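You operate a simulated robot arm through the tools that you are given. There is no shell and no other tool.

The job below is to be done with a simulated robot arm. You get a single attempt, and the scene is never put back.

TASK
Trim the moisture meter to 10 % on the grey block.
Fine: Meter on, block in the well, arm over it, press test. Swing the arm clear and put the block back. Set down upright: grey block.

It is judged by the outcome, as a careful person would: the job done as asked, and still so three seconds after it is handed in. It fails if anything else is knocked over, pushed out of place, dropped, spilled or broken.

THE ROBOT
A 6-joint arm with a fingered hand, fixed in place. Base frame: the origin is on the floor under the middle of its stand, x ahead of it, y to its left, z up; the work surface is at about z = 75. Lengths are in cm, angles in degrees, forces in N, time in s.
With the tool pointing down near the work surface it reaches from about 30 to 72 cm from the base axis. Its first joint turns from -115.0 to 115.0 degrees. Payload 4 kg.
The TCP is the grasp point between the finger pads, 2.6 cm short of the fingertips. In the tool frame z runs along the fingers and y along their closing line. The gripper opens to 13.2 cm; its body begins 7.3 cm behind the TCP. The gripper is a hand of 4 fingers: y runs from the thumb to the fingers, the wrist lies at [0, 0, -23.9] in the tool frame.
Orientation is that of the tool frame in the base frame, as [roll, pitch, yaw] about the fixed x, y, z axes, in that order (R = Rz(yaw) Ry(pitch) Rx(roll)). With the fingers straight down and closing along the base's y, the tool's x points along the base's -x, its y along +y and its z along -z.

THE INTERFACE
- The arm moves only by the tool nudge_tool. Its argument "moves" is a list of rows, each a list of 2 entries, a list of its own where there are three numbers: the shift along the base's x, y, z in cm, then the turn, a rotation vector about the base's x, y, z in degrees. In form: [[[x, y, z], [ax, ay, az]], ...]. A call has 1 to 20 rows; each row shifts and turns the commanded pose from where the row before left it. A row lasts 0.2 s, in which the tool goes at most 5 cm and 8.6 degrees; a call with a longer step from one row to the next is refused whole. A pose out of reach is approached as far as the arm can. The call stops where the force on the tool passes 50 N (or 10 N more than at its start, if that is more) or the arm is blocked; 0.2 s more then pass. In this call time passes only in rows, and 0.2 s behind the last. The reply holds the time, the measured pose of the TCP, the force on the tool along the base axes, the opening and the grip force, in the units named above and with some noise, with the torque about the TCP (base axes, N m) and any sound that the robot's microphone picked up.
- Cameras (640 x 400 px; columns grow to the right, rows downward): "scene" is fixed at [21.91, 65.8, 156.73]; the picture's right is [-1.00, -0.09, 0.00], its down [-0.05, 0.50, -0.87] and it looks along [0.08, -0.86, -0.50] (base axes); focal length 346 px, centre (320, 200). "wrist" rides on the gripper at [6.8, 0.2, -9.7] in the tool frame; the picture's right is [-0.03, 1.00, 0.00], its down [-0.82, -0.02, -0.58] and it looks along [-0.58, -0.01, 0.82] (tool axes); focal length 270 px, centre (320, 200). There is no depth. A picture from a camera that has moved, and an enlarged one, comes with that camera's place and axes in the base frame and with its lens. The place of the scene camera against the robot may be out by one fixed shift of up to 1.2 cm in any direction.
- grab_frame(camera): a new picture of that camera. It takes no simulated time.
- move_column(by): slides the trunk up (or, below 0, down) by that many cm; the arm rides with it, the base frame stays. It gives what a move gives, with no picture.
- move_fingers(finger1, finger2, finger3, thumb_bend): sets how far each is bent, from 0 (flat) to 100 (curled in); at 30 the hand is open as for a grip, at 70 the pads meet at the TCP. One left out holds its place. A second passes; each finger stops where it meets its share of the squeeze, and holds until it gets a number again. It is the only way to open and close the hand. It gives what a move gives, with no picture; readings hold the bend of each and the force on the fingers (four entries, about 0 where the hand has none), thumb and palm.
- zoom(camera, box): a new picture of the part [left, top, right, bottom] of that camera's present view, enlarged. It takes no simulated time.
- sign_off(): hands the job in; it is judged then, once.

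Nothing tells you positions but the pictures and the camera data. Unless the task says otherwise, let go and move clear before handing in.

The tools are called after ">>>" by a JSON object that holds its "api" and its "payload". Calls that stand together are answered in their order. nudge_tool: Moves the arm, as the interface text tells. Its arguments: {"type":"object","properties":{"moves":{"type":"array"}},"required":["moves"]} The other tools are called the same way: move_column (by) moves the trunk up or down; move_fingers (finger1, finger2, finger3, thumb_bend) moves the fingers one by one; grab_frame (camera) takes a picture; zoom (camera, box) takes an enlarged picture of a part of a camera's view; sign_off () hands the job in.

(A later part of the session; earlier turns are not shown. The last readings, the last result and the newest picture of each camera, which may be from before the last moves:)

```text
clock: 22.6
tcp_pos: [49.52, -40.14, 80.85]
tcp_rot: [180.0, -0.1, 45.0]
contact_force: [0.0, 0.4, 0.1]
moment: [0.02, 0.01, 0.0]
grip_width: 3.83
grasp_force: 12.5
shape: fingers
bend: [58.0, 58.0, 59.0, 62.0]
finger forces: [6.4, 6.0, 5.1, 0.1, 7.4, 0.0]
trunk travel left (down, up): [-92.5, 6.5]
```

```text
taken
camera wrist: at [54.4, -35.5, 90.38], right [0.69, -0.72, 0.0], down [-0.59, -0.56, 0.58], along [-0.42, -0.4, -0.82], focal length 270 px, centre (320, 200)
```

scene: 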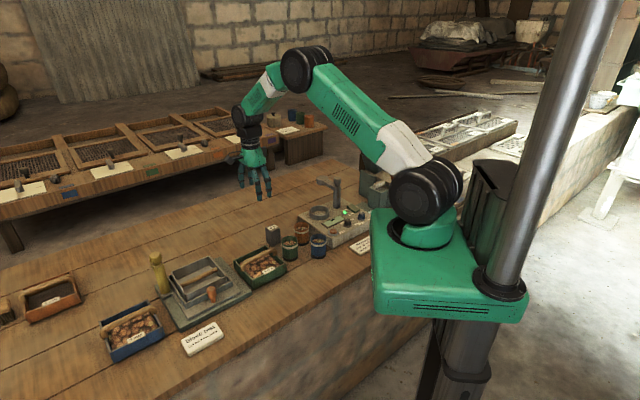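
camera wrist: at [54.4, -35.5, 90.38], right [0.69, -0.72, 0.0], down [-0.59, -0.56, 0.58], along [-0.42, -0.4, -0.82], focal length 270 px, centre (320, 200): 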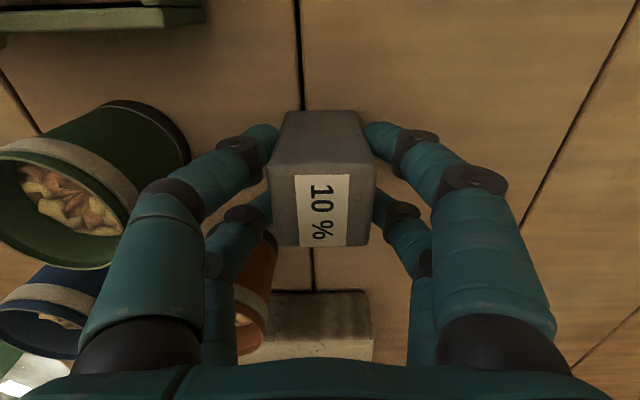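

All four fingers hold the block, with about 12 N of grip. I lift slowly and check that it comes up straight.

>>> {"api": "nudge_tool", "payload": {"moves": [[[0, 0, 0.5], [0, 0, 0]], [[0, 0, 1.0], [0, 0, 0]], [[0, 0, 1.5], [0, 0, 0]], [[0, 0, 2.0], [0, 0, 0]], [[0, 0, 2.5], [0, 0, 0]], [[0, 0, 2.5], [0, 0, 0]], [[0, 0, 2.5], [0, 0, 0]]]}}

>>> {"api": "grab_frame", "payload": {"camera": "wrist"}}

>>> {"api": "zoom", "payload": {"camera": "scene", "box": [220, 160, 360, 265]}}

```text
clock: 24.2
tcp_pos: [49.47, -40.01, 93.46]
tcp_rot: [-179.9, 0.0, 45.0]
contact_force: [-0.7, 0.3, -2.2]
moment: [0.01, 0.0, -0.02]
grip_width: 3.83
grasp_force: 11.9
shape: fingers
bend: [58.0, 58.0, 59.0, 62.0]
finger forces: [6.4, 6.1, 5.2, 0.0, 7.5, 0.0]
trunk travel left (down, up): [-92.5, 6.5]
```

```text
taken
camera wrist: at [54.38, -35.43, 103.01], right [0.69, -0.72, 0.0], down [-0.59, -0.56, 0.58], along [-0.42, -0.4, -0.82], focal length 270 px, centre (320, 200)
```

wrist: 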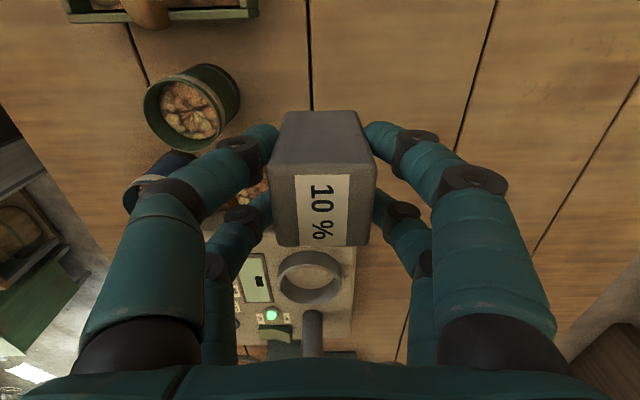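

```text
3.81 times, centred on (290, 212) of scene
camera zoom: at [21.91, 65.8, 156.73], right [-1.0, -0.09, 0.0], down [-0.05, 0.5, -0.87], along [0.08, -0.86, -0.5], focal length 1319 px, centre (434, 152)
```

zoom: 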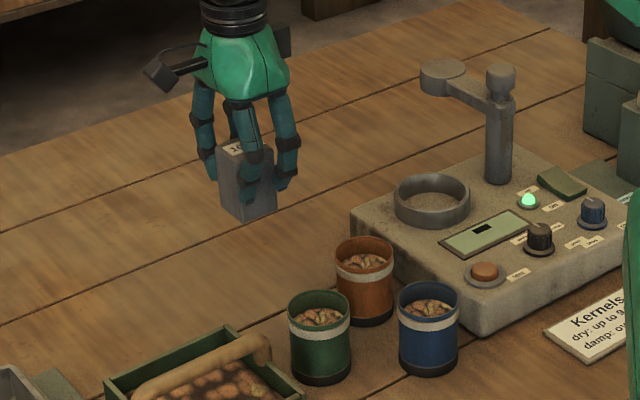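

The block came up straight. I'll fix the well's position precisely before going over.

>>> {"api": "zoom", "payload": {"camera": "wrist", "box": [240, 220, 380, 340]}}

```text
3.33 times, centred on (310, 280) of wrist
camera zoom: at [54.38, -35.43, 103.01], right [0.69, -0.72, 0.0], down [-0.59, -0.56, 0.58], along [-0.42, -0.4, -0.82], focal length 901 px, centre (353, -67)
```

zoom: 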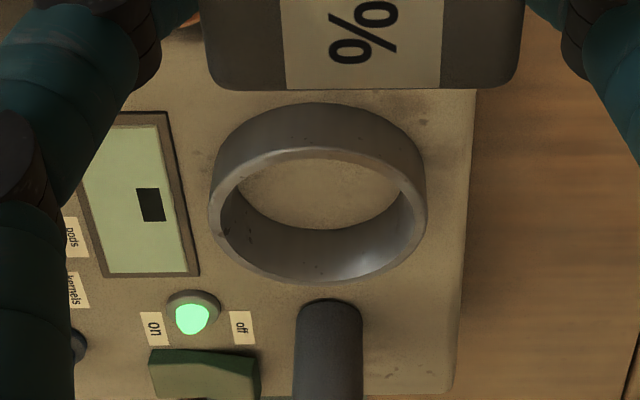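

Combining two views puts the well centre at (33.3, -53.8), with a rim at z≈82 and an inner radius of about 3.6 cm. I carry the block over it at height.

>>> {"api": "nudge_tool", "payload": {"moves": [[[-1.5, -1.28, 0], [0, 0, 0]], [[-2.45, -2.08, 0], [0, 0, 0]], [[-2.45, -2.08, 0], [0, 0, 0]], [[-2.45, -2.08, 0], [0, 0, 0]], [[-2.45, -2.08, 0], [0, 0, 0]], [[-2.45, -2.08, 0], [0, 0, 0]], [[-1.65, -1.4, 0], [0, 0, 0]], [[-0.8, -0.67, 0], [0, 0, 0]]]}}

>>> {"api": "grab_frame", "payload": {"camera": "wrist"}}

>>> {"api": "zoom", "payload": {"camera": "scene", "box": [280, 150, 380, 240]}}

```text
clock: 26.0
tcp_pos: [33.26, -54.03, 93.41]
tcp_rot: [-179.9, 0.0, 45.1]
contact_force: [0.6, -0.2, -2.0]
moment: [0.01, 0.0, 0.01]
grip_width: 3.84
grasp_force: 12.3
shape: fingers
bend: [58.0, 58.0, 59.0, 62.0]
finger forces: [6.3, 5.9, 5.1, 0.1, 7.3, 0.1]
trunk travel left (down, up): [-92.5, 6.5]
```

```text
taken
camera wrist: at [38.15, -49.31, 102.94], right [0.69, -0.72, 0.0], down [-0.59, -0.56, 0.58], along [-0.42, -0.4, -0.82], focal length 270 px, centre (320, 200)
```

wrist: 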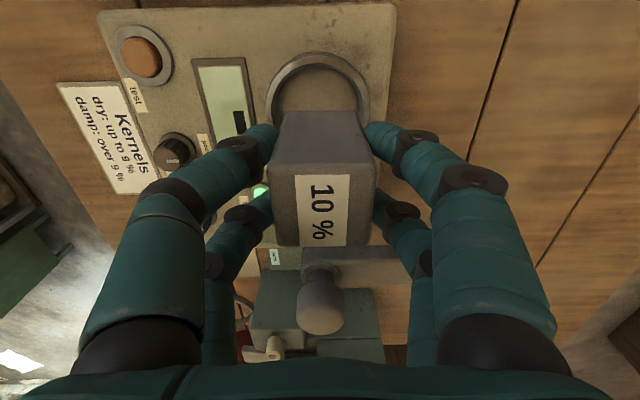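

```text
4.44 times, centred on (330, 195) of scene
camera zoom: at [21.91, 65.8, 156.73], right [-1.0, -0.09, 0.0], down [-0.05, 0.5, -0.87], along [0.08, -0.86, -0.5], focal length 1539 px, centre (276, 222)
```

zoom: 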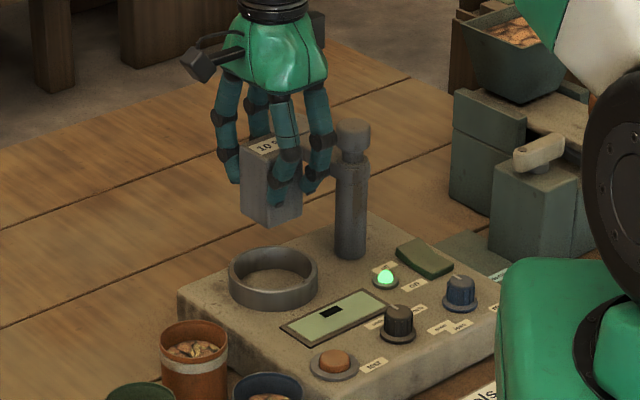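

>>> {"api": "zoom", "payload": {"camera": "wrist", "box": [220, 30, 420, 270]}}

>>> {"api": "zoom", "payload": {"camera": "wrist", "box": [240, 40, 400, 140]}}

```text
1.67 times, centred on (320, 150) of wrist
camera zoom: at [38.15, -49.31, 102.94], right [0.69, -0.72, 0.0], down [-0.59, -0.56, 0.58], along [-0.42, -0.4, -0.82], focal length 450 px, centre (320, 283)
```

zoom: 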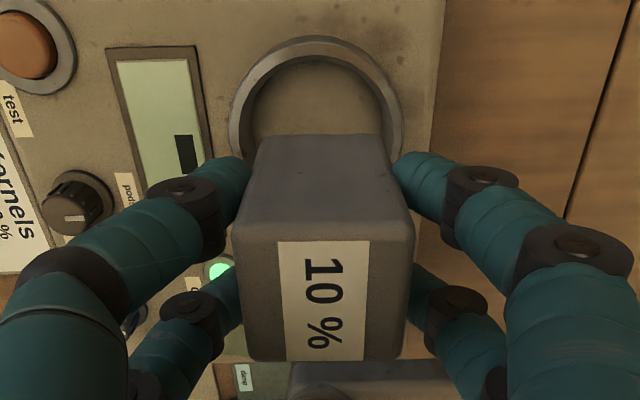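

```text
4.00 times, centred on (320, 90) of wrist
camera zoom: at [38.15, -49.31, 102.94], right [0.69, -0.72, 0.0], down [-0.59, -0.56, 0.58], along [-0.42, -0.4, -0.82], focal length 1081 px, centre (320, 640)
```

zoom: 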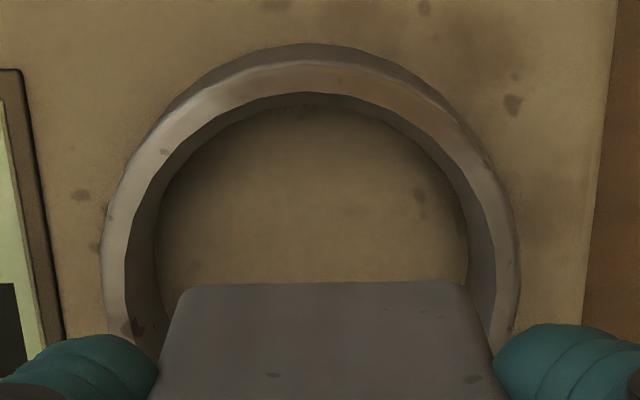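

The block is about 0.3 cm off the well's centre. I correct that and lower to just above the rim for a check.

>>> {"api": "nudge_tool", "payload": {"moves": [[[0.04, 0.35, -1.5], [0, 0, 0]], [[0, 0, -2.0], [0, 0, 0]], [[0, 0, -1.3], [0, 0, 0]]]}}

>>> {"api": "zoom", "payload": {"camera": "wrist", "box": [220, 0, 420, 130]}}

>>> {"api": "zoom", "payload": {"camera": "scene", "box": [300, 170, 370, 230]}}

```text
clock: 26.8
tcp_pos: [33.33, -53.61, 88.6]
tcp_rot: [-179.9, -0.1, 45.1]
contact_force: [-0.2, -0.6, -1.6]
moment: [-0.03, 0.0, -0.01]
grip_width: 3.83
grasp_force: 12.5
shape: fingers
bend: [58.0, 58.0, 59.0, 62.0]
finger forces: [6.5, 5.9, 5.0, 0.0, 7.2, 0.1]
trunk travel left (down, up): [-92.5, 6.5]
```

```text
3.08 times, centred on (320, 65) of wrist
camera zoom: at [38.28, -48.85, 98.09], right [0.69, -0.72, 0.0], down [-0.59, -0.56, 0.58], along [-0.42, -0.4, -0.82], focal length 832 px, centre (320, 615)
```

zoom: 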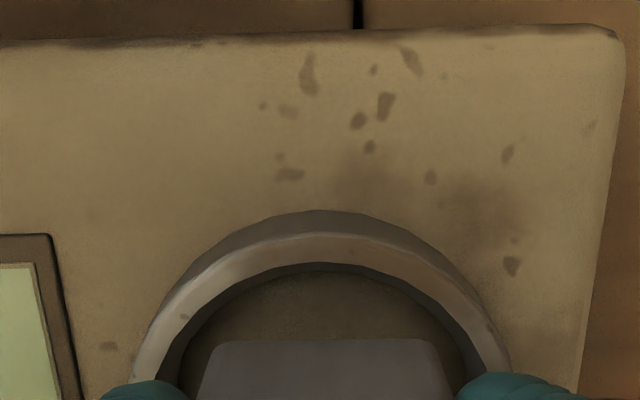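

```text
6.67 times, centred on (335, 200) of scene
camera zoom: at [21.91, 65.8, 156.73], right [-1.0, -0.09, 0.0], down [-0.05, 0.5, -0.87], along [0.08, -0.86, -0.5], focal length 2308 px, centre (220, 200)
```

zoom: 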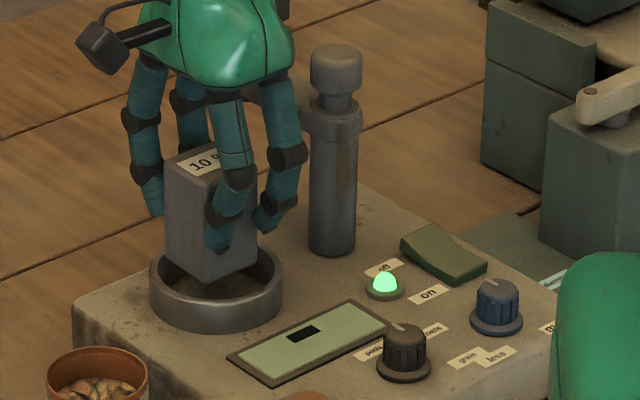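

The block sits inside the rim outline with about 0.2 cm of offset left. I trim that and lower it into the well in small steps, watching for touch-down.

>>> {"api": "nudge_tool", "payload": {"moves": [[[-0.18, -0.03, -0.6], [0, 0, 0]], [[0, 0, -0.8], [0, 0, 0]], [[0, 0, -0.6], [0, 0, 0]], [[0, 0, -0.3], [0, 0, 0]]]}}

>>> {"api": "zoom", "payload": {"camera": "scene", "box": [300, 170, 370, 230]}}

>>> {"api": "zoom", "payload": {"camera": "wrist", "box": [220, 0, 420, 260]}}

```text
clock: 27.8
tcp_pos: [33.13, -53.7, 86.23]
tcp_rot: [179.9, 0.0, 44.9]
contact_force: [-0.6, -0.1, -1.9]
moment: [0.02, -0.01, 0.02]
grip_width: 3.81
grasp_force: 12.6
shape: fingers
bend: [58.0, 58.0, 59.0, 62.0]
finger forces: [6.4, 5.9, 5.0, 0.1, 7.3, 0.1]
trunk travel left (down, up): [-92.5, 6.5]
```

```text
6.67 times, centred on (335, 200) of scene
camera zoom: at [21.91, 65.8, 156.73], right [-1.0, -0.09, 0.0], down [-0.05, 0.5, -0.87], along [0.08, -0.86, -0.5], focal length 2308 px, centre (220, 200)
```

zoom: 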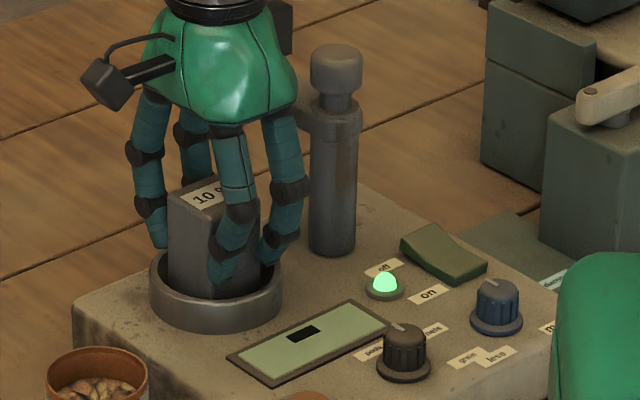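

```text
1.54 times, centred on (320, 130) of wrist
camera zoom: at [38.09, -48.92, 95.79], right [0.69, -0.72, 0.0], down [-0.59, -0.56, 0.58], along [-0.42, -0.4, -0.82], focal length 416 px, centre (320, 308)
```

zoom: 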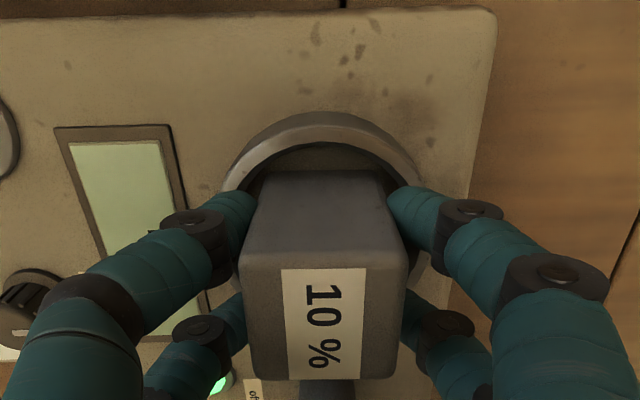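

Block is inside the ring with no contact yet. I continue in finer steps.

>>> {"api": "nudge_tool", "payload": {"moves": [[[0, 0, -0.25], [0, 0, 0]], [[0, 0, -0.2], [0, 0, 0]]]}}

>>> {"api": "nudge_tool", "payload": {"moves": [[[0, 0, -0.2], [0, 0, 0]]]}}

```text
clock: 28.4
tcp_pos: [33.2, -53.6, 85.92]
tcp_rot: [180.0, 0.1, 44.9]
contact_force: [-0.9, 0.1, -0.3]
moment: [0.04, -0.01, 0.01]
grip_width: 3.79
grasp_force: 12.4
shape: fingers
bend: [58.0, 58.0, 59.0, 62.0]
finger forces: [6.4, 6.0, 5.3, 0.0, 7.6, 0.0]
trunk travel left (down, up): [-92.5, 6.5]
```

```text
clock: 28.8
tcp_pos: [33.22, -53.71, 85.73]
tcp_rot: [179.9, 0.0, 45.0]
contact_force: [-0.4, 0.5, 8.2]
moment: [0.06, 0.01, -0.01]
grip_width: 3.8
grasp_force: 13.8
shape: fingers
bend: [58.0, 58.0, 59.0, 62.0]
finger forces: [7.1, 6.7, 6.0, 0.0, 8.6, 0.0]
trunk travel left (down, up): [-92.5, 6.5]
```

The block has touched the well floor. I relieve the pressure and open the fingers evenly.

>>> {"api": "nudge_tool", "payload": {"moves": [[[0, 0, 0.15], [0, 0, 0]]]}}

>>> {"api": "move_fingers", "payload": {"finger1": 46, "finger2": 46, "finger3": 46, "thumb_bend": 46}}

>>> {"api": "zoom", "payload": {"camera": "scene", "box": [300, 170, 370, 230]}}

>>> {"api": "grab_frame", "payload": {"camera": "wrist"}}

```text
clock: 29.2
tcp_pos: [33.26, -53.53, 85.83]
tcp_rot: [-180.0, 0.0, 44.8]
contact_force: [0.1, -1.4, 3.9]
moment: [-0.05, -0.04, 0.02]
grip_width: 3.82
grasp_force: 14.3
shape: fingers
bend: [58.0, 58.0, 59.0, 62.0]
finger forces: [7.1, 6.9, 5.3, 0.0, 7.7, 0.1]
trunk travel left (down, up): [-92.5, 6.5]
```

```text
clock: 30.2
tcp_pos: [33.16, -53.55, 85.65]
tcp_rot: [-180.0, 0.1, 44.9]
contact_force: [-0.8, -0.1, 0.7]
moment: [0.0, -0.02, -0.04]
grip_width: 7.87
grasp_force: 0.0
shape: fingers
bend: [46.0, 46.0, 46.0, 46.0]
finger forces: [0.0, 0.1, 0.1, 0.0, 0.1, 0.0]
trunk travel left (down, up): [-92.5, 6.5]
```

```text
6.67 times, centred on (335, 200) of scene
camera zoom: at [21.91, 65.8, 156.73], right [-1.0, -0.09, 0.0], down [-0.05, 0.5, -0.87], along [0.08, -0.86, -0.5], focal length 2308 px, centre (220, 200)
```

zoom: 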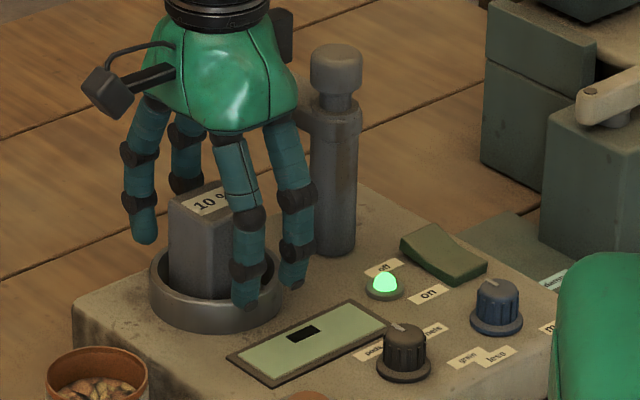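

```text
taken
camera wrist: at [38.06, -48.9, 95.3], right [0.69, -0.72, 0.0], down [-0.59, -0.56, 0.58], along [-0.42, -0.4, -0.82], focal length 270 px, centre (320, 200)
```

wrist: 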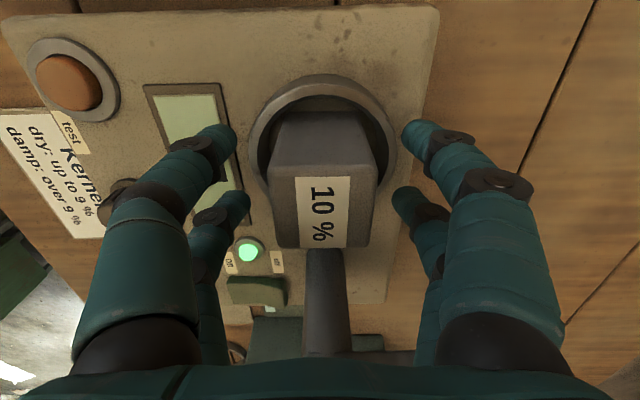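

The block stands upright in the well. I lift straight up clear of it and look at the post and swing arm.

>>> {"api": "nudge_tool", "payload": {"moves": [[[0, 0, 1.0], [0, 0, 0]], [[0, 0, 2.0], [0, 0, 0]], [[0, 0, 3.5], [0, 0, 0]], [[0, 0, 4], [0, 0, 0]], [[0, 0, 4], [0, 0, 0]], [[0, 0, 3], [0, 0, 0]]]}}

>>> {"api": "grab_frame", "payload": {"camera": "wrist"}}

>>> {"api": "zoom", "payload": {"camera": "scene", "box": [300, 165, 380, 230]}}

```text
clock: 31.6
tcp_pos: [33.28, -53.48, 103.27]
tcp_rot: [-179.9, 0.1, 44.9]
contact_force: [0.1, 0.5, 0.0]
moment: [-0.02, 0.01, 0.02]
grip_width: 7.88
grasp_force: 0.1
shape: fingers
bend: [46.0, 46.0, 46.0, 46.0]
finger forces: [0.0, 0.0, 0.0, 0.1, 0.1, 0.0]
trunk travel left (down, up): [-92.5, 6.5]
```

```text
taken
camera wrist: at [38.24, -48.81, 112.81], right [0.69, -0.72, 0.0], down [-0.59, -0.56, 0.58], along [-0.42, -0.4, -0.82], focal length 270 px, centre (320, 200)
```

wrist: 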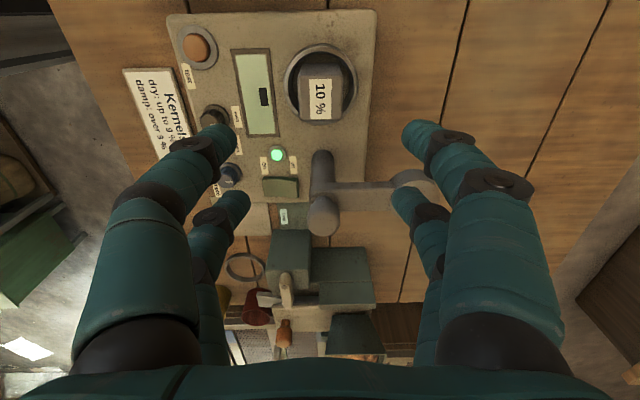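

```text
6.15 times, centred on (340, 198) of scene
camera zoom: at [21.91, 65.8, 156.73], right [-1.0, -0.09, 0.0], down [-0.05, 0.5, -0.87], along [0.08, -0.86, -0.5], focal length 2131 px, centre (197, 215)
```

zoom: 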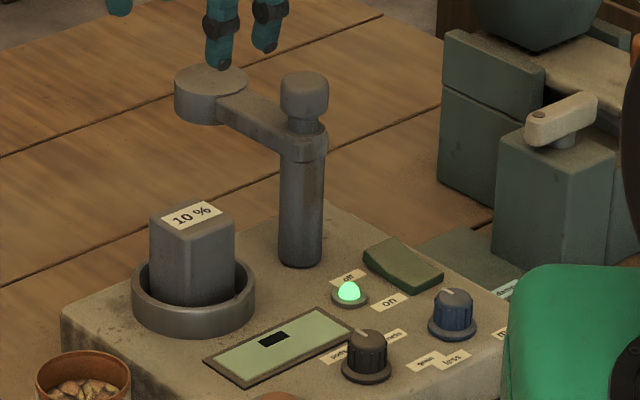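

The block stands well in the ring. From this view the swing arm's bar is at about z 87.5–89.5, the disc is 1 cm above block height, and the post cap tops out near 93.5. I plan to straddle the bar loosely with the open fingers about 5 cm from the post and carry it round 90°, so I first turn the hand to yaw 135 above the bar.

>>> {"api": "nudge_tool", "payload": {"moves": [[[-0.29, -0.84, 0], [0, 0, 7.5]], [[-0.29, -0.84, 0], [0, 0, 7.5]], [[-0.29, -0.84, 0], [0, 0, 7.5]], [[-0.29, -0.84, 0], [0, 0, 7.5]], [[-0.29, -0.84, 0], [0, 0, 7.5]], [[-0.29, -0.84, 0], [0, 0, 7.5]], [[-0.29, -0.84, 0], [0, 0, 7.5]], [[-0.29, -0.84, 0], [0, 0, 7.5]], [[-0.29, -0.84, 0], [0, 0, 7.5]], [[-0.29, -0.84, 0], [0, 0, 7.5]], [[-0.29, -0.84, 0], [0, 0, 7.5]], [[-0.29, -0.84, 0], [0, 0, 7.5]]]}}

>>> {"api": "grab_frame", "payload": {"camera": "wrist"}}

>>> {"api": "zoom", "payload": {"camera": "scene", "box": [300, 120, 400, 220]}}

```text
clock: 34.2
tcp_pos: [29.83, -63.81, 103.22]
tcp_rot: [-180.0, 0.0, 135.0]
contact_force: [-0.5, -0.1, 0.4]
moment: [0.04, 0.03, -0.02]
grip_width: 7.92
grasp_force: 0.1
shape: fingers
bend: [46.0, 46.0, 46.0, 46.0]
finger forces: [0.0, 0.0, 0.0, 0.0, 0.0, 0.0]
trunk travel left (down, up): [-92.5, 6.5]
```

```text
taken
camera wrist: at [24.95, -58.81, 112.79], right [0.72, 0.69, 0.0], down [0.56, -0.59, 0.58], along [0.4, -0.42, -0.82], focal length 270 px, centre (320, 200)
```

wrist: 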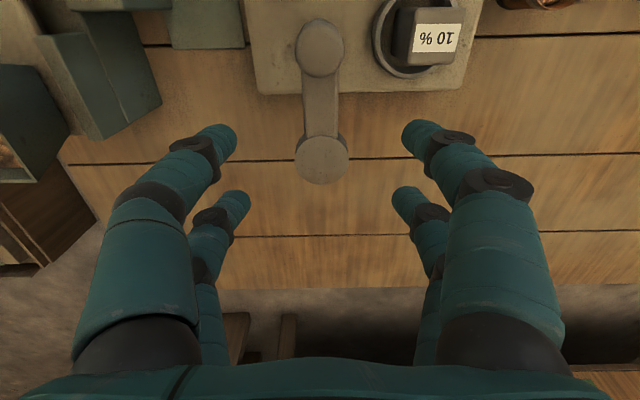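

```text
4.00 times, centred on (350, 170) of scene
camera zoom: at [21.91, 65.8, 156.73], right [-1.0, -0.09, 0.0], down [-0.05, 0.5, -0.87], along [0.08, -0.86, -0.5], focal length 1385 px, centre (200, 320)
```

zoom: 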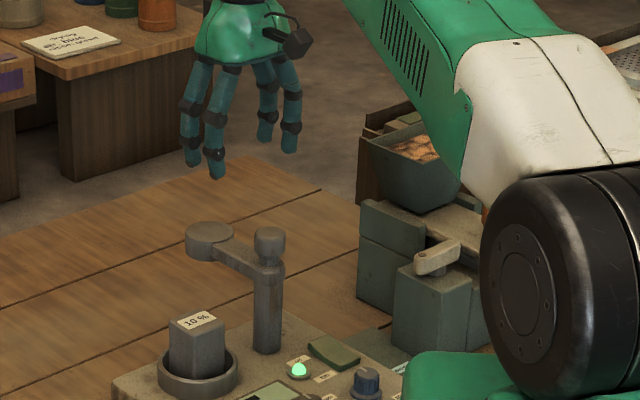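

The bar lies straight between the two finger pairs, with TCP 4.8 cm out from the post at (26.3, -60.2). I go down so the fingers straddle it.

>>> {"api": "nudge_tool", "payload": {"moves": [[[0, 0, -3.5], [0, 0, 0]], [[0, 0, -3.5], [0, 0, 0]], [[0, 0, -3.0], [0, 0, 0]], [[0, 0, -2.0], [0, 0, 0]], [[0, 0, -1.2], [0, 0, 0]]]}}

>>> {"api": "grab_frame", "payload": {"camera": "wrist"}}

>>> {"api": "zoom", "payload": {"camera": "scene", "box": [300, 140, 400, 230]}}

```text
clock: 35.4
tcp_pos: [29.62, -63.79, 89.95]
tcp_rot: [179.9, 0.1, 135.1]
contact_force: [-0.3, -0.7, 0.2]
moment: [0.02, 0.04, -0.01]
grip_width: 7.89
grasp_force: 0.2
shape: fingers
bend: [46.0, 46.0, 46.0, 46.0]
finger forces: [0.0, 0.1, 0.1, 0.0, 0.1, 0.0]
trunk travel left (down, up): [-92.5, 6.5]
```

```text
taken
camera wrist: at [24.91, -58.76, 99.53], right [0.72, 0.69, 0.0], down [0.56, -0.59, 0.58], along [0.4, -0.42, -0.82], focal length 270 px, centre (320, 200)
```

wrist: 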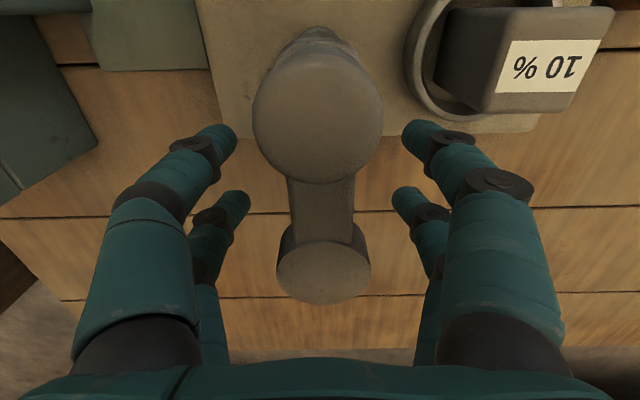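

```text
4.44 times, centred on (350, 185) of scene
camera zoom: at [21.91, 65.8, 156.73], right [-1.0, -0.09, 0.0], down [-0.05, 0.5, -0.87], along [0.08, -0.86, -0.5], focal length 1539 px, centre (187, 267)
```

zoom: 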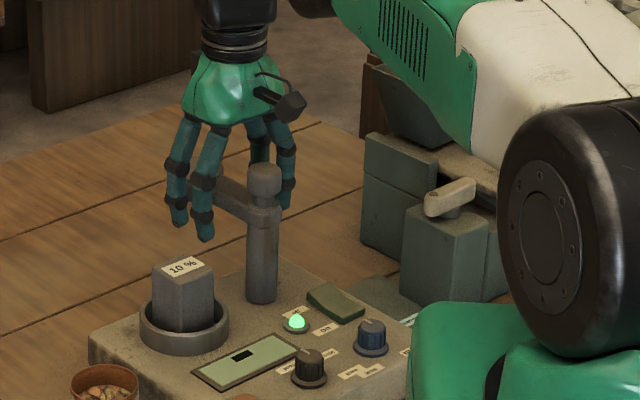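

The fingers straddle the bar with nothing touching. I narrow the gap to about 4.2 cm (the bar is about 2.7 cm) and begin the arc around the post.

>>> {"api": "move_fingers", "payload": {"finger1": 57, "finger2": 57, "finger3": 57, "thumb_bend": 57}}

>>> {"api": "grab_frame", "payload": {"camera": "wrist"}}

>>> {"api": "nudge_tool", "payload": {"moves": [[[0.44, 0.474, 0], [0, 0, 7.5]], [[0.374, 0.528, 0], [0, 0, 7.5]]]}}

>>> {"api": "grab_frame", "payload": {"camera": "wrist"}}

```text
clock: 36.4
tcp_pos: [29.68, -63.69, 89.99]
tcp_rot: [-179.9, 0.0, 135.1]
contact_force: [-0.5, -0.2, -0.1]
moment: [0.0, 0.0, 0.04]
grip_width: 4.62
grasp_force: 0.0
shape: fingers
bend: [56.0, 55.0, 56.0, 56.0]
finger forces: [0.0, 0.2, 0.0, 0.1, 0.0, 0.0]
trunk travel left (down, up): [-92.5, 6.5]
```

```text
taken
camera wrist: at [24.91, -58.76, 99.59], right [0.72, 0.69, 0.0], down [0.56, -0.59, 0.58], along [0.4, -0.42, -0.82], focal length 270 px, centre (320, 200)
```

wrist: 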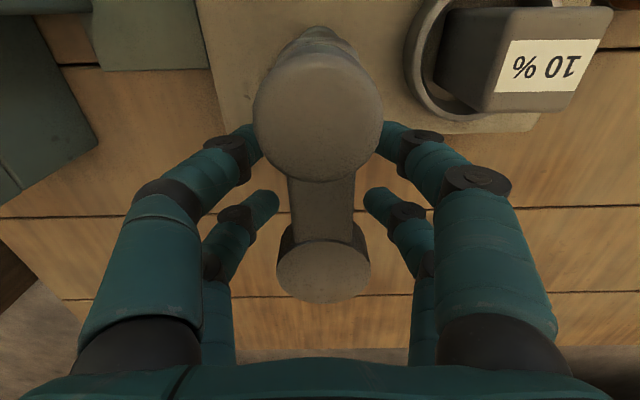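

```text
clock: 37.0
tcp_pos: [30.49, -62.58, 90.15]
tcp_rot: [-179.9, 0.0, 150.2]
contact_force: [0.0, -1.4, -0.2]
moment: [-0.01, 0.0, 0.01]
grip_width: 4.66
grasp_force: 0.2
shape: fingers
bend: [56.0, 56.0, 55.0, 56.0]
finger forces: [0.0, 0.1, 0.5, 0.1, 0.1, 0.0]
trunk travel left (down, up): [-92.5, 6.5]
```

```text
taken
camera wrist: at [24.61, -59.14, 99.63], right [0.52, 0.85, 0.0], down [0.7, -0.42, 0.58], along [0.49, -0.3, -0.82], focal length 270 px, centre (320, 200)
```

wrist: 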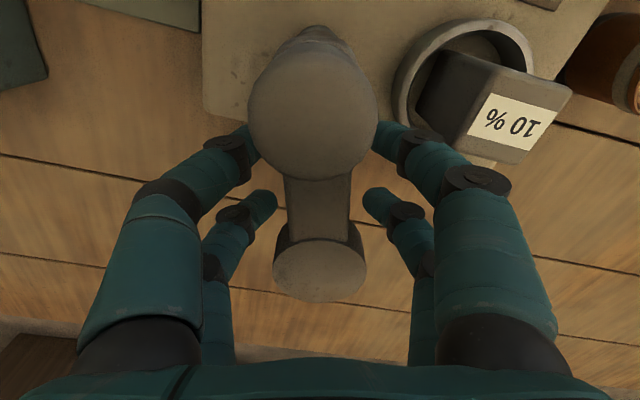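

The arm is turning with the hand at a light touch. I continue around the arc.

>>> {"api": "nudge_tool", "payload": {"moves": [[[0.302, 0.572, 0], [0, 0, 7.5]], [[0.225, 0.607, 0], [0, 0, 7.5]], [[0.144, 0.631, 0], [0, 0, 7.5]], [[0.06, 0.644, 0], [0, 0, 7.5]], [[-0.024, 0.647, 0], [0, 0, 7.5]]]}}

>>> {"api": "grab_frame", "payload": {"camera": "wrist"}}

>>> {"api": "zoom", "payload": {"camera": "scene", "box": [300, 140, 400, 230]}}

```text
clock: 38.2
tcp_pos: [31.14, -59.6, 90.07]
tcp_rot: [180.0, 0.1, -172.3]
contact_force: [-0.3, -1.7, 0.6]
moment: [0.0, 0.02, -0.02]
grip_width: 4.65
grasp_force: 0.8
shape: fingers
bend: [56.0, 57.0, 55.0, 56.0]
finger forces: [0.0, 2.2, 0.8, 0.0, 0.0, 0.0]
trunk travel left (down, up): [-92.5, 6.5]
```

```text
taken
camera wrist: at [24.36, -60.33, 99.62], right [-0.11, 0.99, 0.0], down [0.81, 0.09, 0.58], along [0.57, 0.06, -0.82], focal length 270 px, centre (320, 200)
```

wrist: 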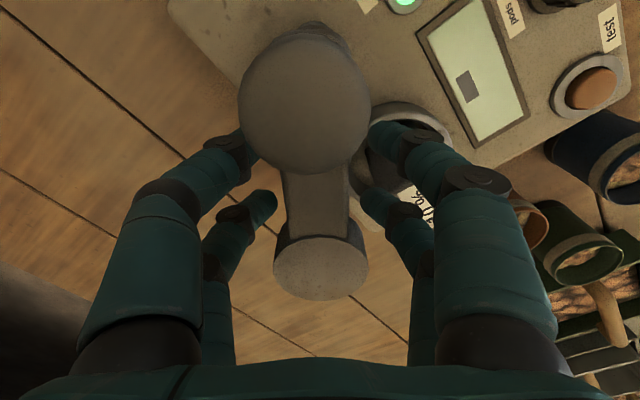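

```text
4.44 times, centred on (350, 185) of scene
camera zoom: at [21.91, 65.8, 156.73], right [-1.0, -0.09, 0.0], down [-0.05, 0.5, -0.87], along [0.08, -0.86, -0.5], focal length 1539 px, centre (187, 267)
```

zoom: 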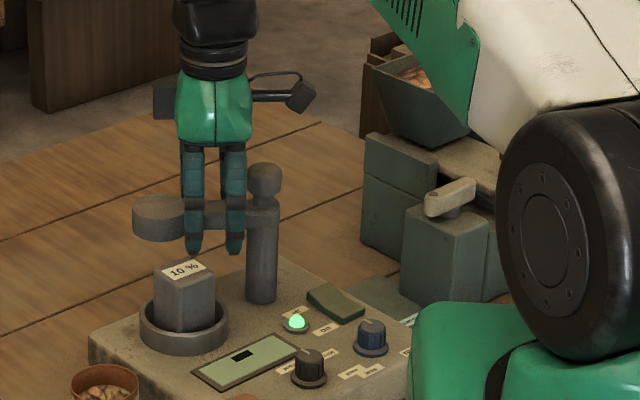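

The arm is almost half-way round, lined up with the hand. I carry it on toward the well, easing slightly in toward the post so the fingers stay clear of the block.

>>> {"api": "nudge_tool", "payload": {"moves": [[[-0.19, 0.55, 0], [0, 0, 7.1]], [[-0.23, 0.56, 0], [0, 0, 7.1]], [[-0.3, 0.51, 0], [0, 0, 7.1]], [[-0.36, 0.48, 0], [0, 0, 7.1]]]}}

>>> {"api": "grab_frame", "payload": {"camera": "wrist"}}

>>> {"api": "zoom", "payload": {"camera": "scene", "box": [300, 140, 400, 230]}}

```text
clock: 39.1
tcp_pos: [35.01, -53.94, 90.47]
tcp_rot: [-177.7, -4.7, -151.8]
contact_force: [-5.4, -8.8, 23.0]
moment: [0.41, 0.29, 0.22]
grip_width: 4.87
grasp_force: 18.2
shape: fingers
bend: [59.0, 65.0, 56.0, 53.0]
finger forces: [15.2, 17.0, 0.0, 0.0, 4.6, 0.0]
out of reach, approached as far as the arm can: row 2, 3, 4
trunk travel left (down, up): [-92.5, 6.5]
stopped in row 4: the force on the tool passed its limit at 60 N (the readings are from after the stop); the commanded pose is now the measured one
```

```text
taken
camera wrist: at [29.33, -56.33, 100.47], right [-0.45, 0.89, -0.04], down [0.76, 0.41, 0.51], along [0.47, 0.2, -0.86], focal length 270 px, centre (320, 200)
```

wrist: 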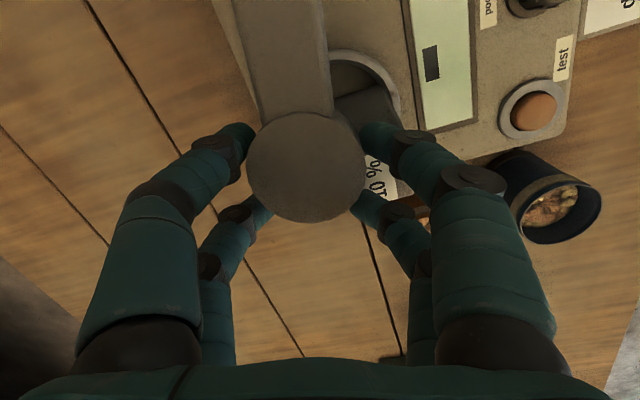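

```text
4.44 times, centred on (350, 185) of scene
camera zoom: at [21.91, 65.8, 156.73], right [-1.0, -0.09, 0.0], down [-0.05, 0.5, -0.87], along [0.08, -0.86, -0.5], focal length 1539 px, centre (187, 267)
```

zoom: 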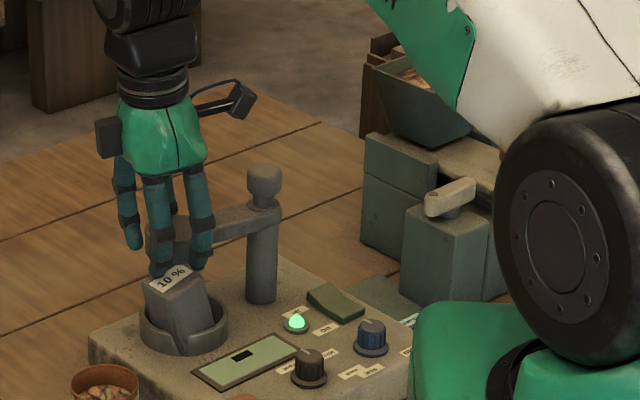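

The arm hit a joint limit: the yaw would not go further that way. The hand swerved outward and a finger pushed the block, which now leans in the well. I stop here and look closely before moving anything.

>>> {"api": "zoom", "payload": {"camera": "scene", "box": [300, 170, 360, 225]}}

>>> {"api": "zoom", "payload": {"camera": "wrist", "box": [220, 0, 460, 240]}}

```text
7.27 times, centred on (330, 198) of scene
camera zoom: at [21.91, 65.8, 156.73], right [-1.0, -0.09, 0.0], down [-0.05, 0.5, -0.87], along [0.08, -0.86, -0.5], focal length 2518 px, centre (247, 218)
```

zoom: 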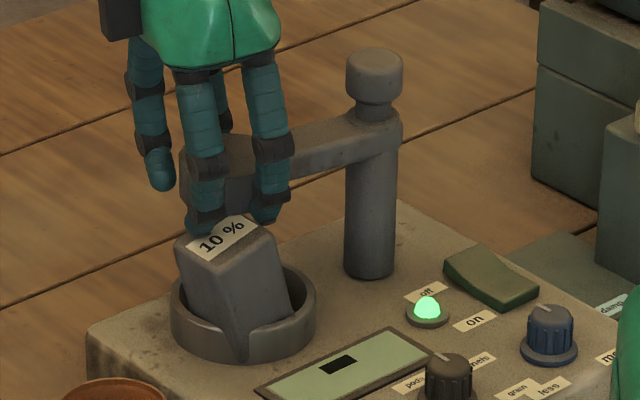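

```text
1.67 times, centred on (340, 120) of wrist
camera zoom: at [29.33, -56.33, 100.47], right [-0.45, 0.89, -0.04], down [0.76, 0.41, 0.51], along [0.47, 0.2, -0.86], focal length 450 px, centre (287, 333)
```

zoom: 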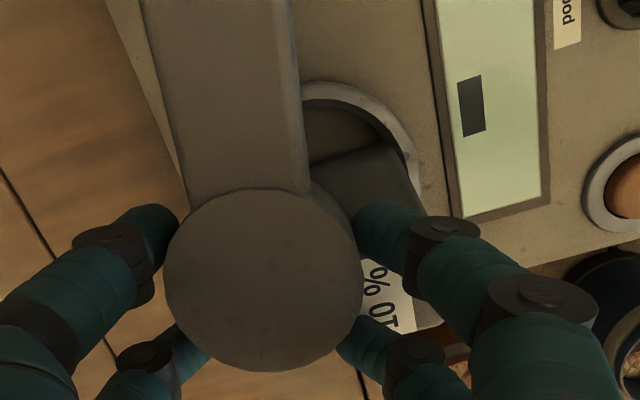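

The block is tilted in the ring with fingers 1 and 2 pressing on its top. I lift straight up a little to take the load off, then look again.

>>> {"api": "nudge_tool", "payload": {"moves": [[[0, 0, 0.6], [0, 0, 0]], [[0, 0, 1.0], [0, 0, 0]]]}}

>>> {"api": "zoom", "payload": {"camera": "scene", "box": [300, 170, 360, 225]}}

>>> {"api": "grab_frame", "payload": {"camera": "wrist"}}

```text
clock: 39.7
tcp_pos: [35.0, -53.3, 91.59]
tcp_rot: [-178.5, -4.8, -151.9]
contact_force: [-0.7, 1.3, -0.8]
moment: [0.02, -0.02, 0.04]
grip_width: 4.92
grasp_force: 1.1
shape: fingers
bend: [55.0, 56.0, 56.0, 55.0]
finger forces: [1.1, 0.0, 0.1, 0.0, 0.7, 0.1]
trunk travel left (down, up): [-92.5, 6.5]
```

```text
7.27 times, centred on (330, 198) of scene
camera zoom: at [21.91, 65.8, 156.73], right [-1.0, -0.09, 0.0], down [-0.05, 0.5, -0.87], along [0.08, -0.86, -0.5], focal length 2518 px, centre (247, 218)
```

zoom: 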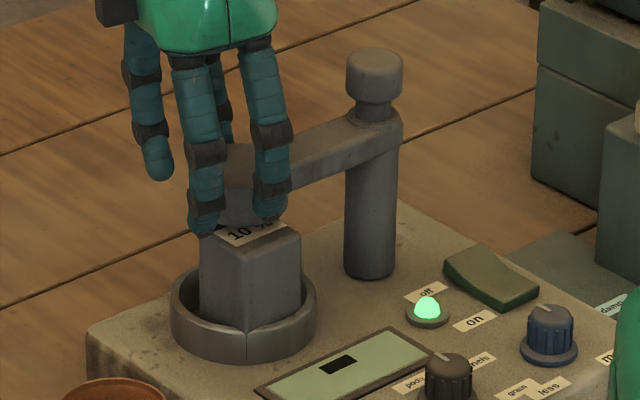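

```text
taken
camera wrist: at [29.47, -55.71, 101.6], right [-0.45, 0.89, -0.03], down [0.76, 0.4, 0.51], along [0.46, 0.21, -0.86], focal length 270 px, centre (320, 200)
```

wrist: 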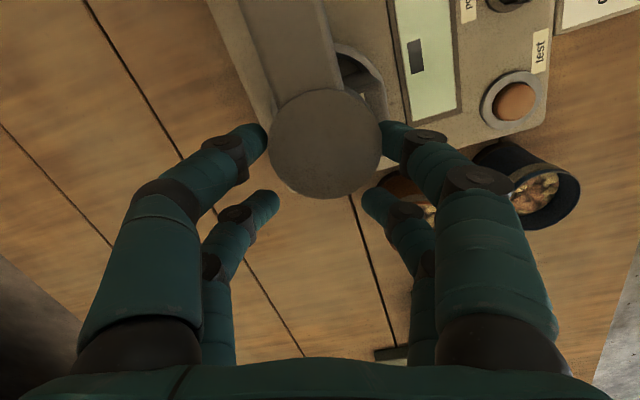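

The block dropped back upright in the well, and the fingers now only lightly touch the disc. I keep lifting straight up, clear of the disc.

>>> {"api": "nudge_tool", "payload": {"moves": [[[0, 0, 1.0], [0, 0, 0]], [[0, 0, 1.5], [0, 0, 0]], [[0, 0, 2.0], [0, 0, 0]]]}}

>>> {"api": "zoom", "payload": {"camera": "scene", "box": [300, 170, 360, 225]}}

```text
clock: 40.5
tcp_pos: [35.08, -53.48, 96.16]
tcp_rot: [-178.1, -5.1, -152.2]
contact_force: [-0.3, -0.7, 0.1]
moment: [-0.02, 0.02, 0.01]
grip_width: 4.61
grasp_force: 0.1
shape: fingers
bend: [56.0, 56.0, 56.0, 56.0]
finger forces: [0.1, 0.1, 0.0, 0.0, 0.0, 0.0]
trunk travel left (down, up): [-92.5, 6.5]
```

```text
7.27 times, centred on (330, 198) of scene
camera zoom: at [21.91, 65.8, 156.73], right [-1.0, -0.09, 0.0], down [-0.05, 0.5, -0.87], along [0.08, -0.86, -0.5], focal length 2518 px, centre (247, 218)
```

zoom: 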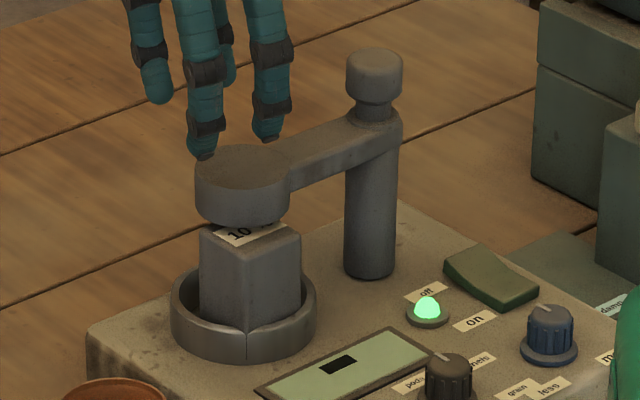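

>>> {"api": "zoom", "payload": {"camera": "scene", "box": [312, 185, 336, 208]}}

>>> {"api": "grab_frame", "payload": {"camera": "scene"}}

>>> {"api": "grab_frame", "payload": {"camera": "wrist"}}

```text
16.00 times, centred on (324, 196) of scene
camera zoom: at [21.91, 65.8, 156.73], right [-1.0, -0.09, 0.0], down [-0.05, 0.5, -0.87], along [0.08, -0.86, -0.5], focal length 5540 px, centre (256, 256)
```

zoom: 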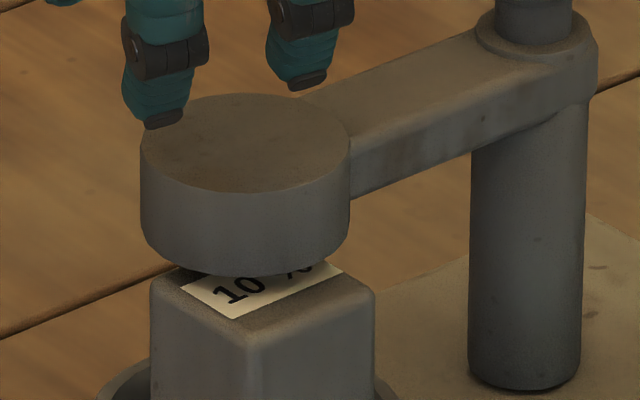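

```text
taken
```

scene: 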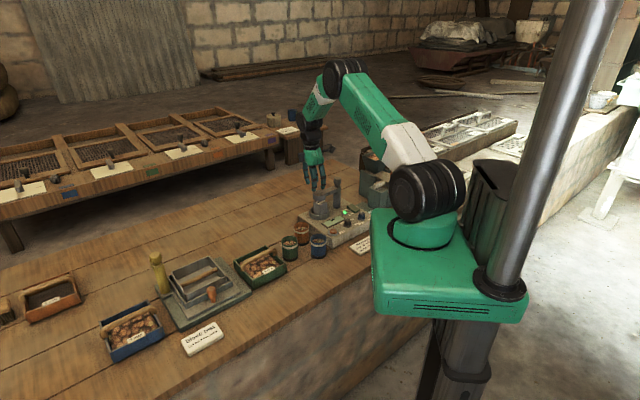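

```text
taken
camera wrist: at [29.47, -55.8, 106.25], right [-0.45, 0.89, -0.03], down [0.76, 0.4, 0.5], along [0.46, 0.2, -0.86], focal length 270 px, centre (320, 200)
```

wrist: 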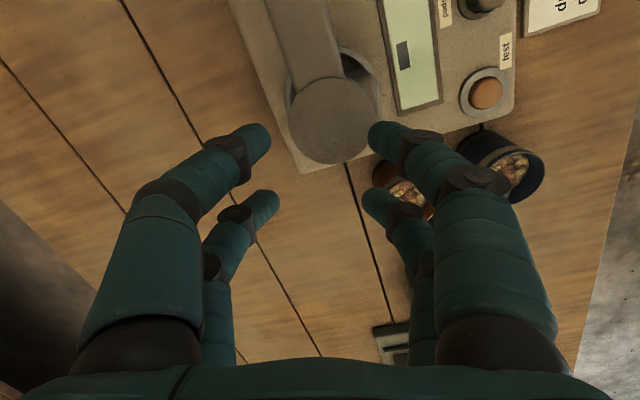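

The disc now sits over the well's centre, at about (33.2, -53.6) in both views, and the block is upright beneath it. I lift further, straighten the hand and turn back away from the joint limit.

>>> {"api": "nudge_tool", "payload": {"moves": [[[0, 0, 3], [0, 0, 0]], [[0, 0, 3], [0, 0, 0]], [[-1, 0.5, 1], [2.0, -1.8, 0]], [[-1, 0.5, 0], [2.0, -1.8, 0]], [[-1, 1, 0], [0, 0, -7]], [[-1, 1, 0], [0, 0, -7]], [[-1, 1, 0], [0, 0, -7]], [[-1, 1, 0], [0, 0, -7]]]}}

>>> {"api": "zoom", "payload": {"camera": "scene", "box": [305, 170, 365, 225]}}

>>> {"api": "grab_frame", "payload": {"camera": "wrist"}}

```text
clock: 42.3
tcp_pos: [32.0, -47.04, 102.8]
tcp_rot: [-178.9, -3.5, 179.1]
contact_force: [0.9, 0.8, 0.0]
moment: [0.0, 0.03, -0.03]
grip_width: 4.61
grasp_force: 0.0
shape: fingers
bend: [56.0, 56.0, 56.0, 56.0]
finger forces: [0.1, 0.1, 0.0, 0.0, 0.0, 0.0]
out of reach, approached as far as the arm can: row 1, 2, 3, 4
trunk travel left (down, up): [-92.5, 6.5]
```

```text
7.27 times, centred on (335, 198) of scene
camera zoom: at [21.91, 65.8, 156.73], right [-1.0, -0.09, 0.0], down [-0.05, 0.5, -0.87], along [0.08, -0.86, -0.5], focal length 2518 px, centre (211, 218)
```

zoom: 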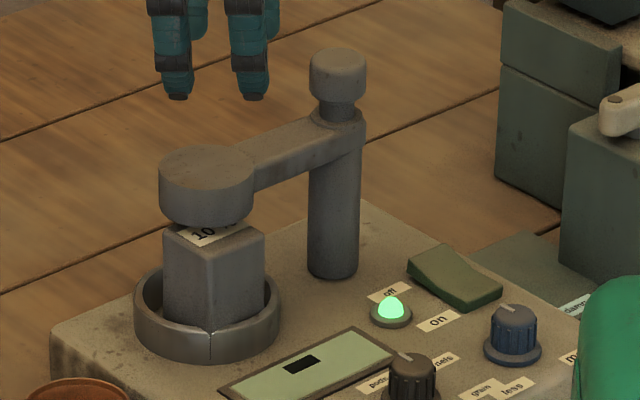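

```text
taken
camera wrist: at [25.67, -46.67, 112.64], right [0.04, 1.0, -0.02], down [0.85, -0.02, 0.53], along [0.53, -0.04, -0.85], focal length 270 px, centre (320, 200)
```

wrist: 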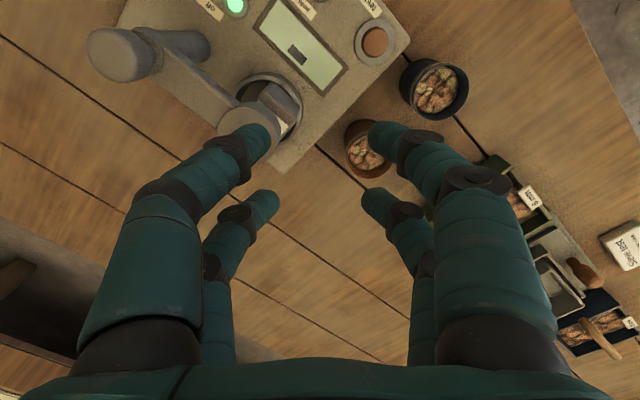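

>>> {"api": "zoom", "payload": {"camera": "scene", "box": [314, 198, 338, 222]}}

>>> {"api": "zoom", "payload": {"camera": "wrist", "box": [210, 60, 310, 160]}}

```text
16.00 times, centred on (326, 210) of scene
camera zoom: at [21.91, 65.8, 156.73], right [-1.0, -0.09, 0.0], down [-0.05, 0.5, -0.87], along [0.08, -0.86, -0.5], focal length 5540 px, centre (224, 40)
```

zoom: 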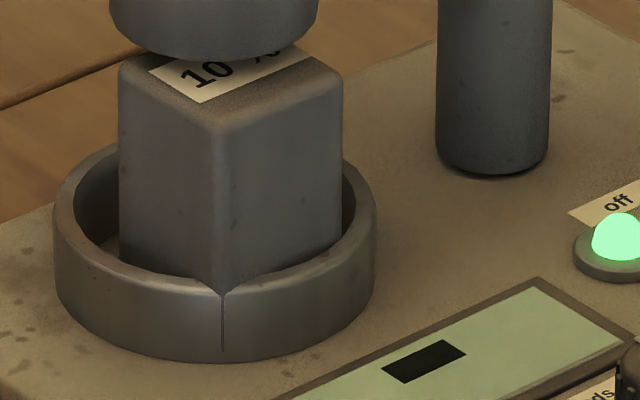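

```text
4.00 times, centred on (260, 110) of wrist
camera zoom: at [25.67, -46.67, 112.64], right [0.04, 1.0, -0.02], down [0.85, -0.02, 0.53], along [0.53, -0.04, -0.85], focal length 1081 px, centre (560, 560)
```

zoom: 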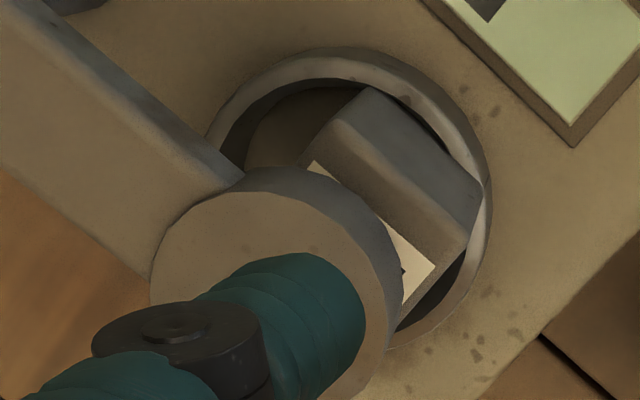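

The block is upright, its front corner against the ring wall, with the disc above it. Now I square up the hand, turn to yaw 135 above the test button and form the pointing finger again.

>>> {"api": "nudge_tool", "payload": {"moves": [[[0, 0, 0], [1.04, -3.51, 0]], [[-1.19, 0.1, 0], [0, 0, -7.35]], [[-1.19, 0.1, 0], [0, 0, -7.35]], [[-1.19, 0.1, 0], [0, 0, -7.35]], [[-1.19, 0.1, 0], [0, 0, -7.35]], [[-1.19, 0.1, 0], [0, 0, -7.35]], [[-1.19, 0.1, 0], [0, 0, -7.35]]]}}

>>> {"api": "move_fingers", "payload": {"finger1": 45, "finger2": 90, "finger3": 90, "thumb_bend": 100}}

>>> {"api": "grab_frame", "payload": {"camera": "wrist"}}

```text
clock: 43.9
tcp_pos: [24.74, -46.41, 102.83]
tcp_rot: [180.0, 0.2, 135.0]
contact_force: [-0.2, 0.2, 0.2]
moment: [-0.01, -0.01, -0.01]
grip_width: 4.65
grasp_force: 0.2
shape: fingers
bend: [56.0, 56.0, 56.0, 56.0]
finger forces: [0.0, 0.0, 0.0, 0.1, 0.0, 0.0]
trunk travel left (down, up): [-92.5, 6.5]
```

```text
clock: 44.9
tcp_pos: [24.88, -46.4, 102.84]
tcp_rot: [180.0, -0.1, 135.2]
contact_force: [0.5, 0.3, 0.8]
moment: [0.04, -0.01, -0.01]
grip_width: 3.59
grasp_force: 0.0
shape: fingers
bend: [45.0, 78.0, 78.0, 100.0]
finger forces: [0.0, 0.0, 0.0, 0.0, 0.0, 0.0]
trunk travel left (down, up): [-92.5, 6.5]
```

```text
taken
camera wrist: at [20.08, -41.51, 112.28], right [0.72, 0.69, 0.0], down [0.56, -0.59, 0.58], along [0.4, -0.42, -0.82], focal length 270 px, centre (320, 200)
```

wrist: 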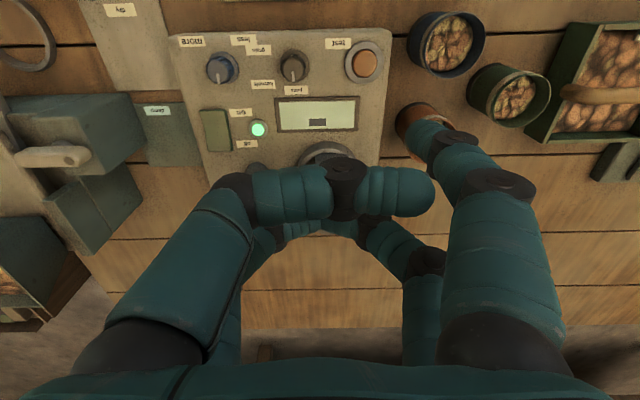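

The button is at (26.9, -41.6), right under the pointing tip. I descend to just above it and verify.

>>> {"api": "nudge_tool", "payload": {"moves": [[[0, 0, -4], [0, 0, 0]], [[0, 0, -4], [0, 0, 0]], [[0, 0, -4], [0, 0, 0]], [[0, 0, -3], [0, 0, 0]], [[0, 0, -1.3], [0, 0, 0]]]}}

>>> {"api": "zoom", "payload": {"camera": "wrist", "box": [340, 0, 520, 150]}}

>>> {"api": "zoom", "payload": {"camera": "scene", "box": [310, 180, 370, 245]}}

```text
clock: 46.1
tcp_pos: [24.83, -46.48, 86.42]
tcp_rot: [180.0, 0.0, 135.2]
contact_force: [0.7, 0.0, -0.5]
moment: [0.01, 0.02, 0.02]
grip_width: 3.62
grasp_force: 0.1
shape: fingers
bend: [45.0, 86.0, 86.0, 100.0]
finger forces: [0.0, 0.1, 0.0, 0.1, 0.0, 0.0]
trunk travel left (down, up): [-92.5, 6.5]
```

```text
2.67 times, centred on (430, 75) of wrist
camera zoom: at [20.11, -41.53, 95.94], right [0.72, 0.69, 0.0], down [0.56, -0.59, 0.58], along [0.4, -0.42, -0.82], focal length 721 px, centre (27, 533)
```

zoom: 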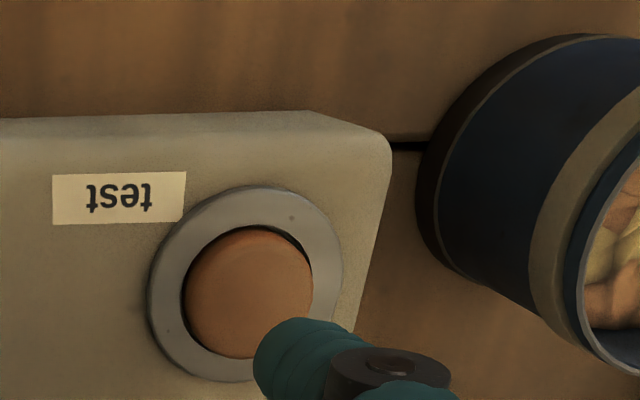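

```text
6.15 times, centred on (340, 212) of scene
camera zoom: at [21.91, 65.8, 156.73], right [-1.0, -0.09, 0.0], down [-0.05, 0.5, -0.87], along [0.08, -0.86, -0.5], focal length 2131 px, centre (197, 123)
```

zoom: 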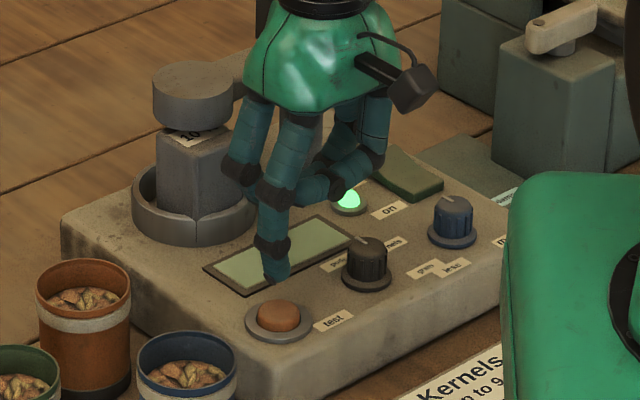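

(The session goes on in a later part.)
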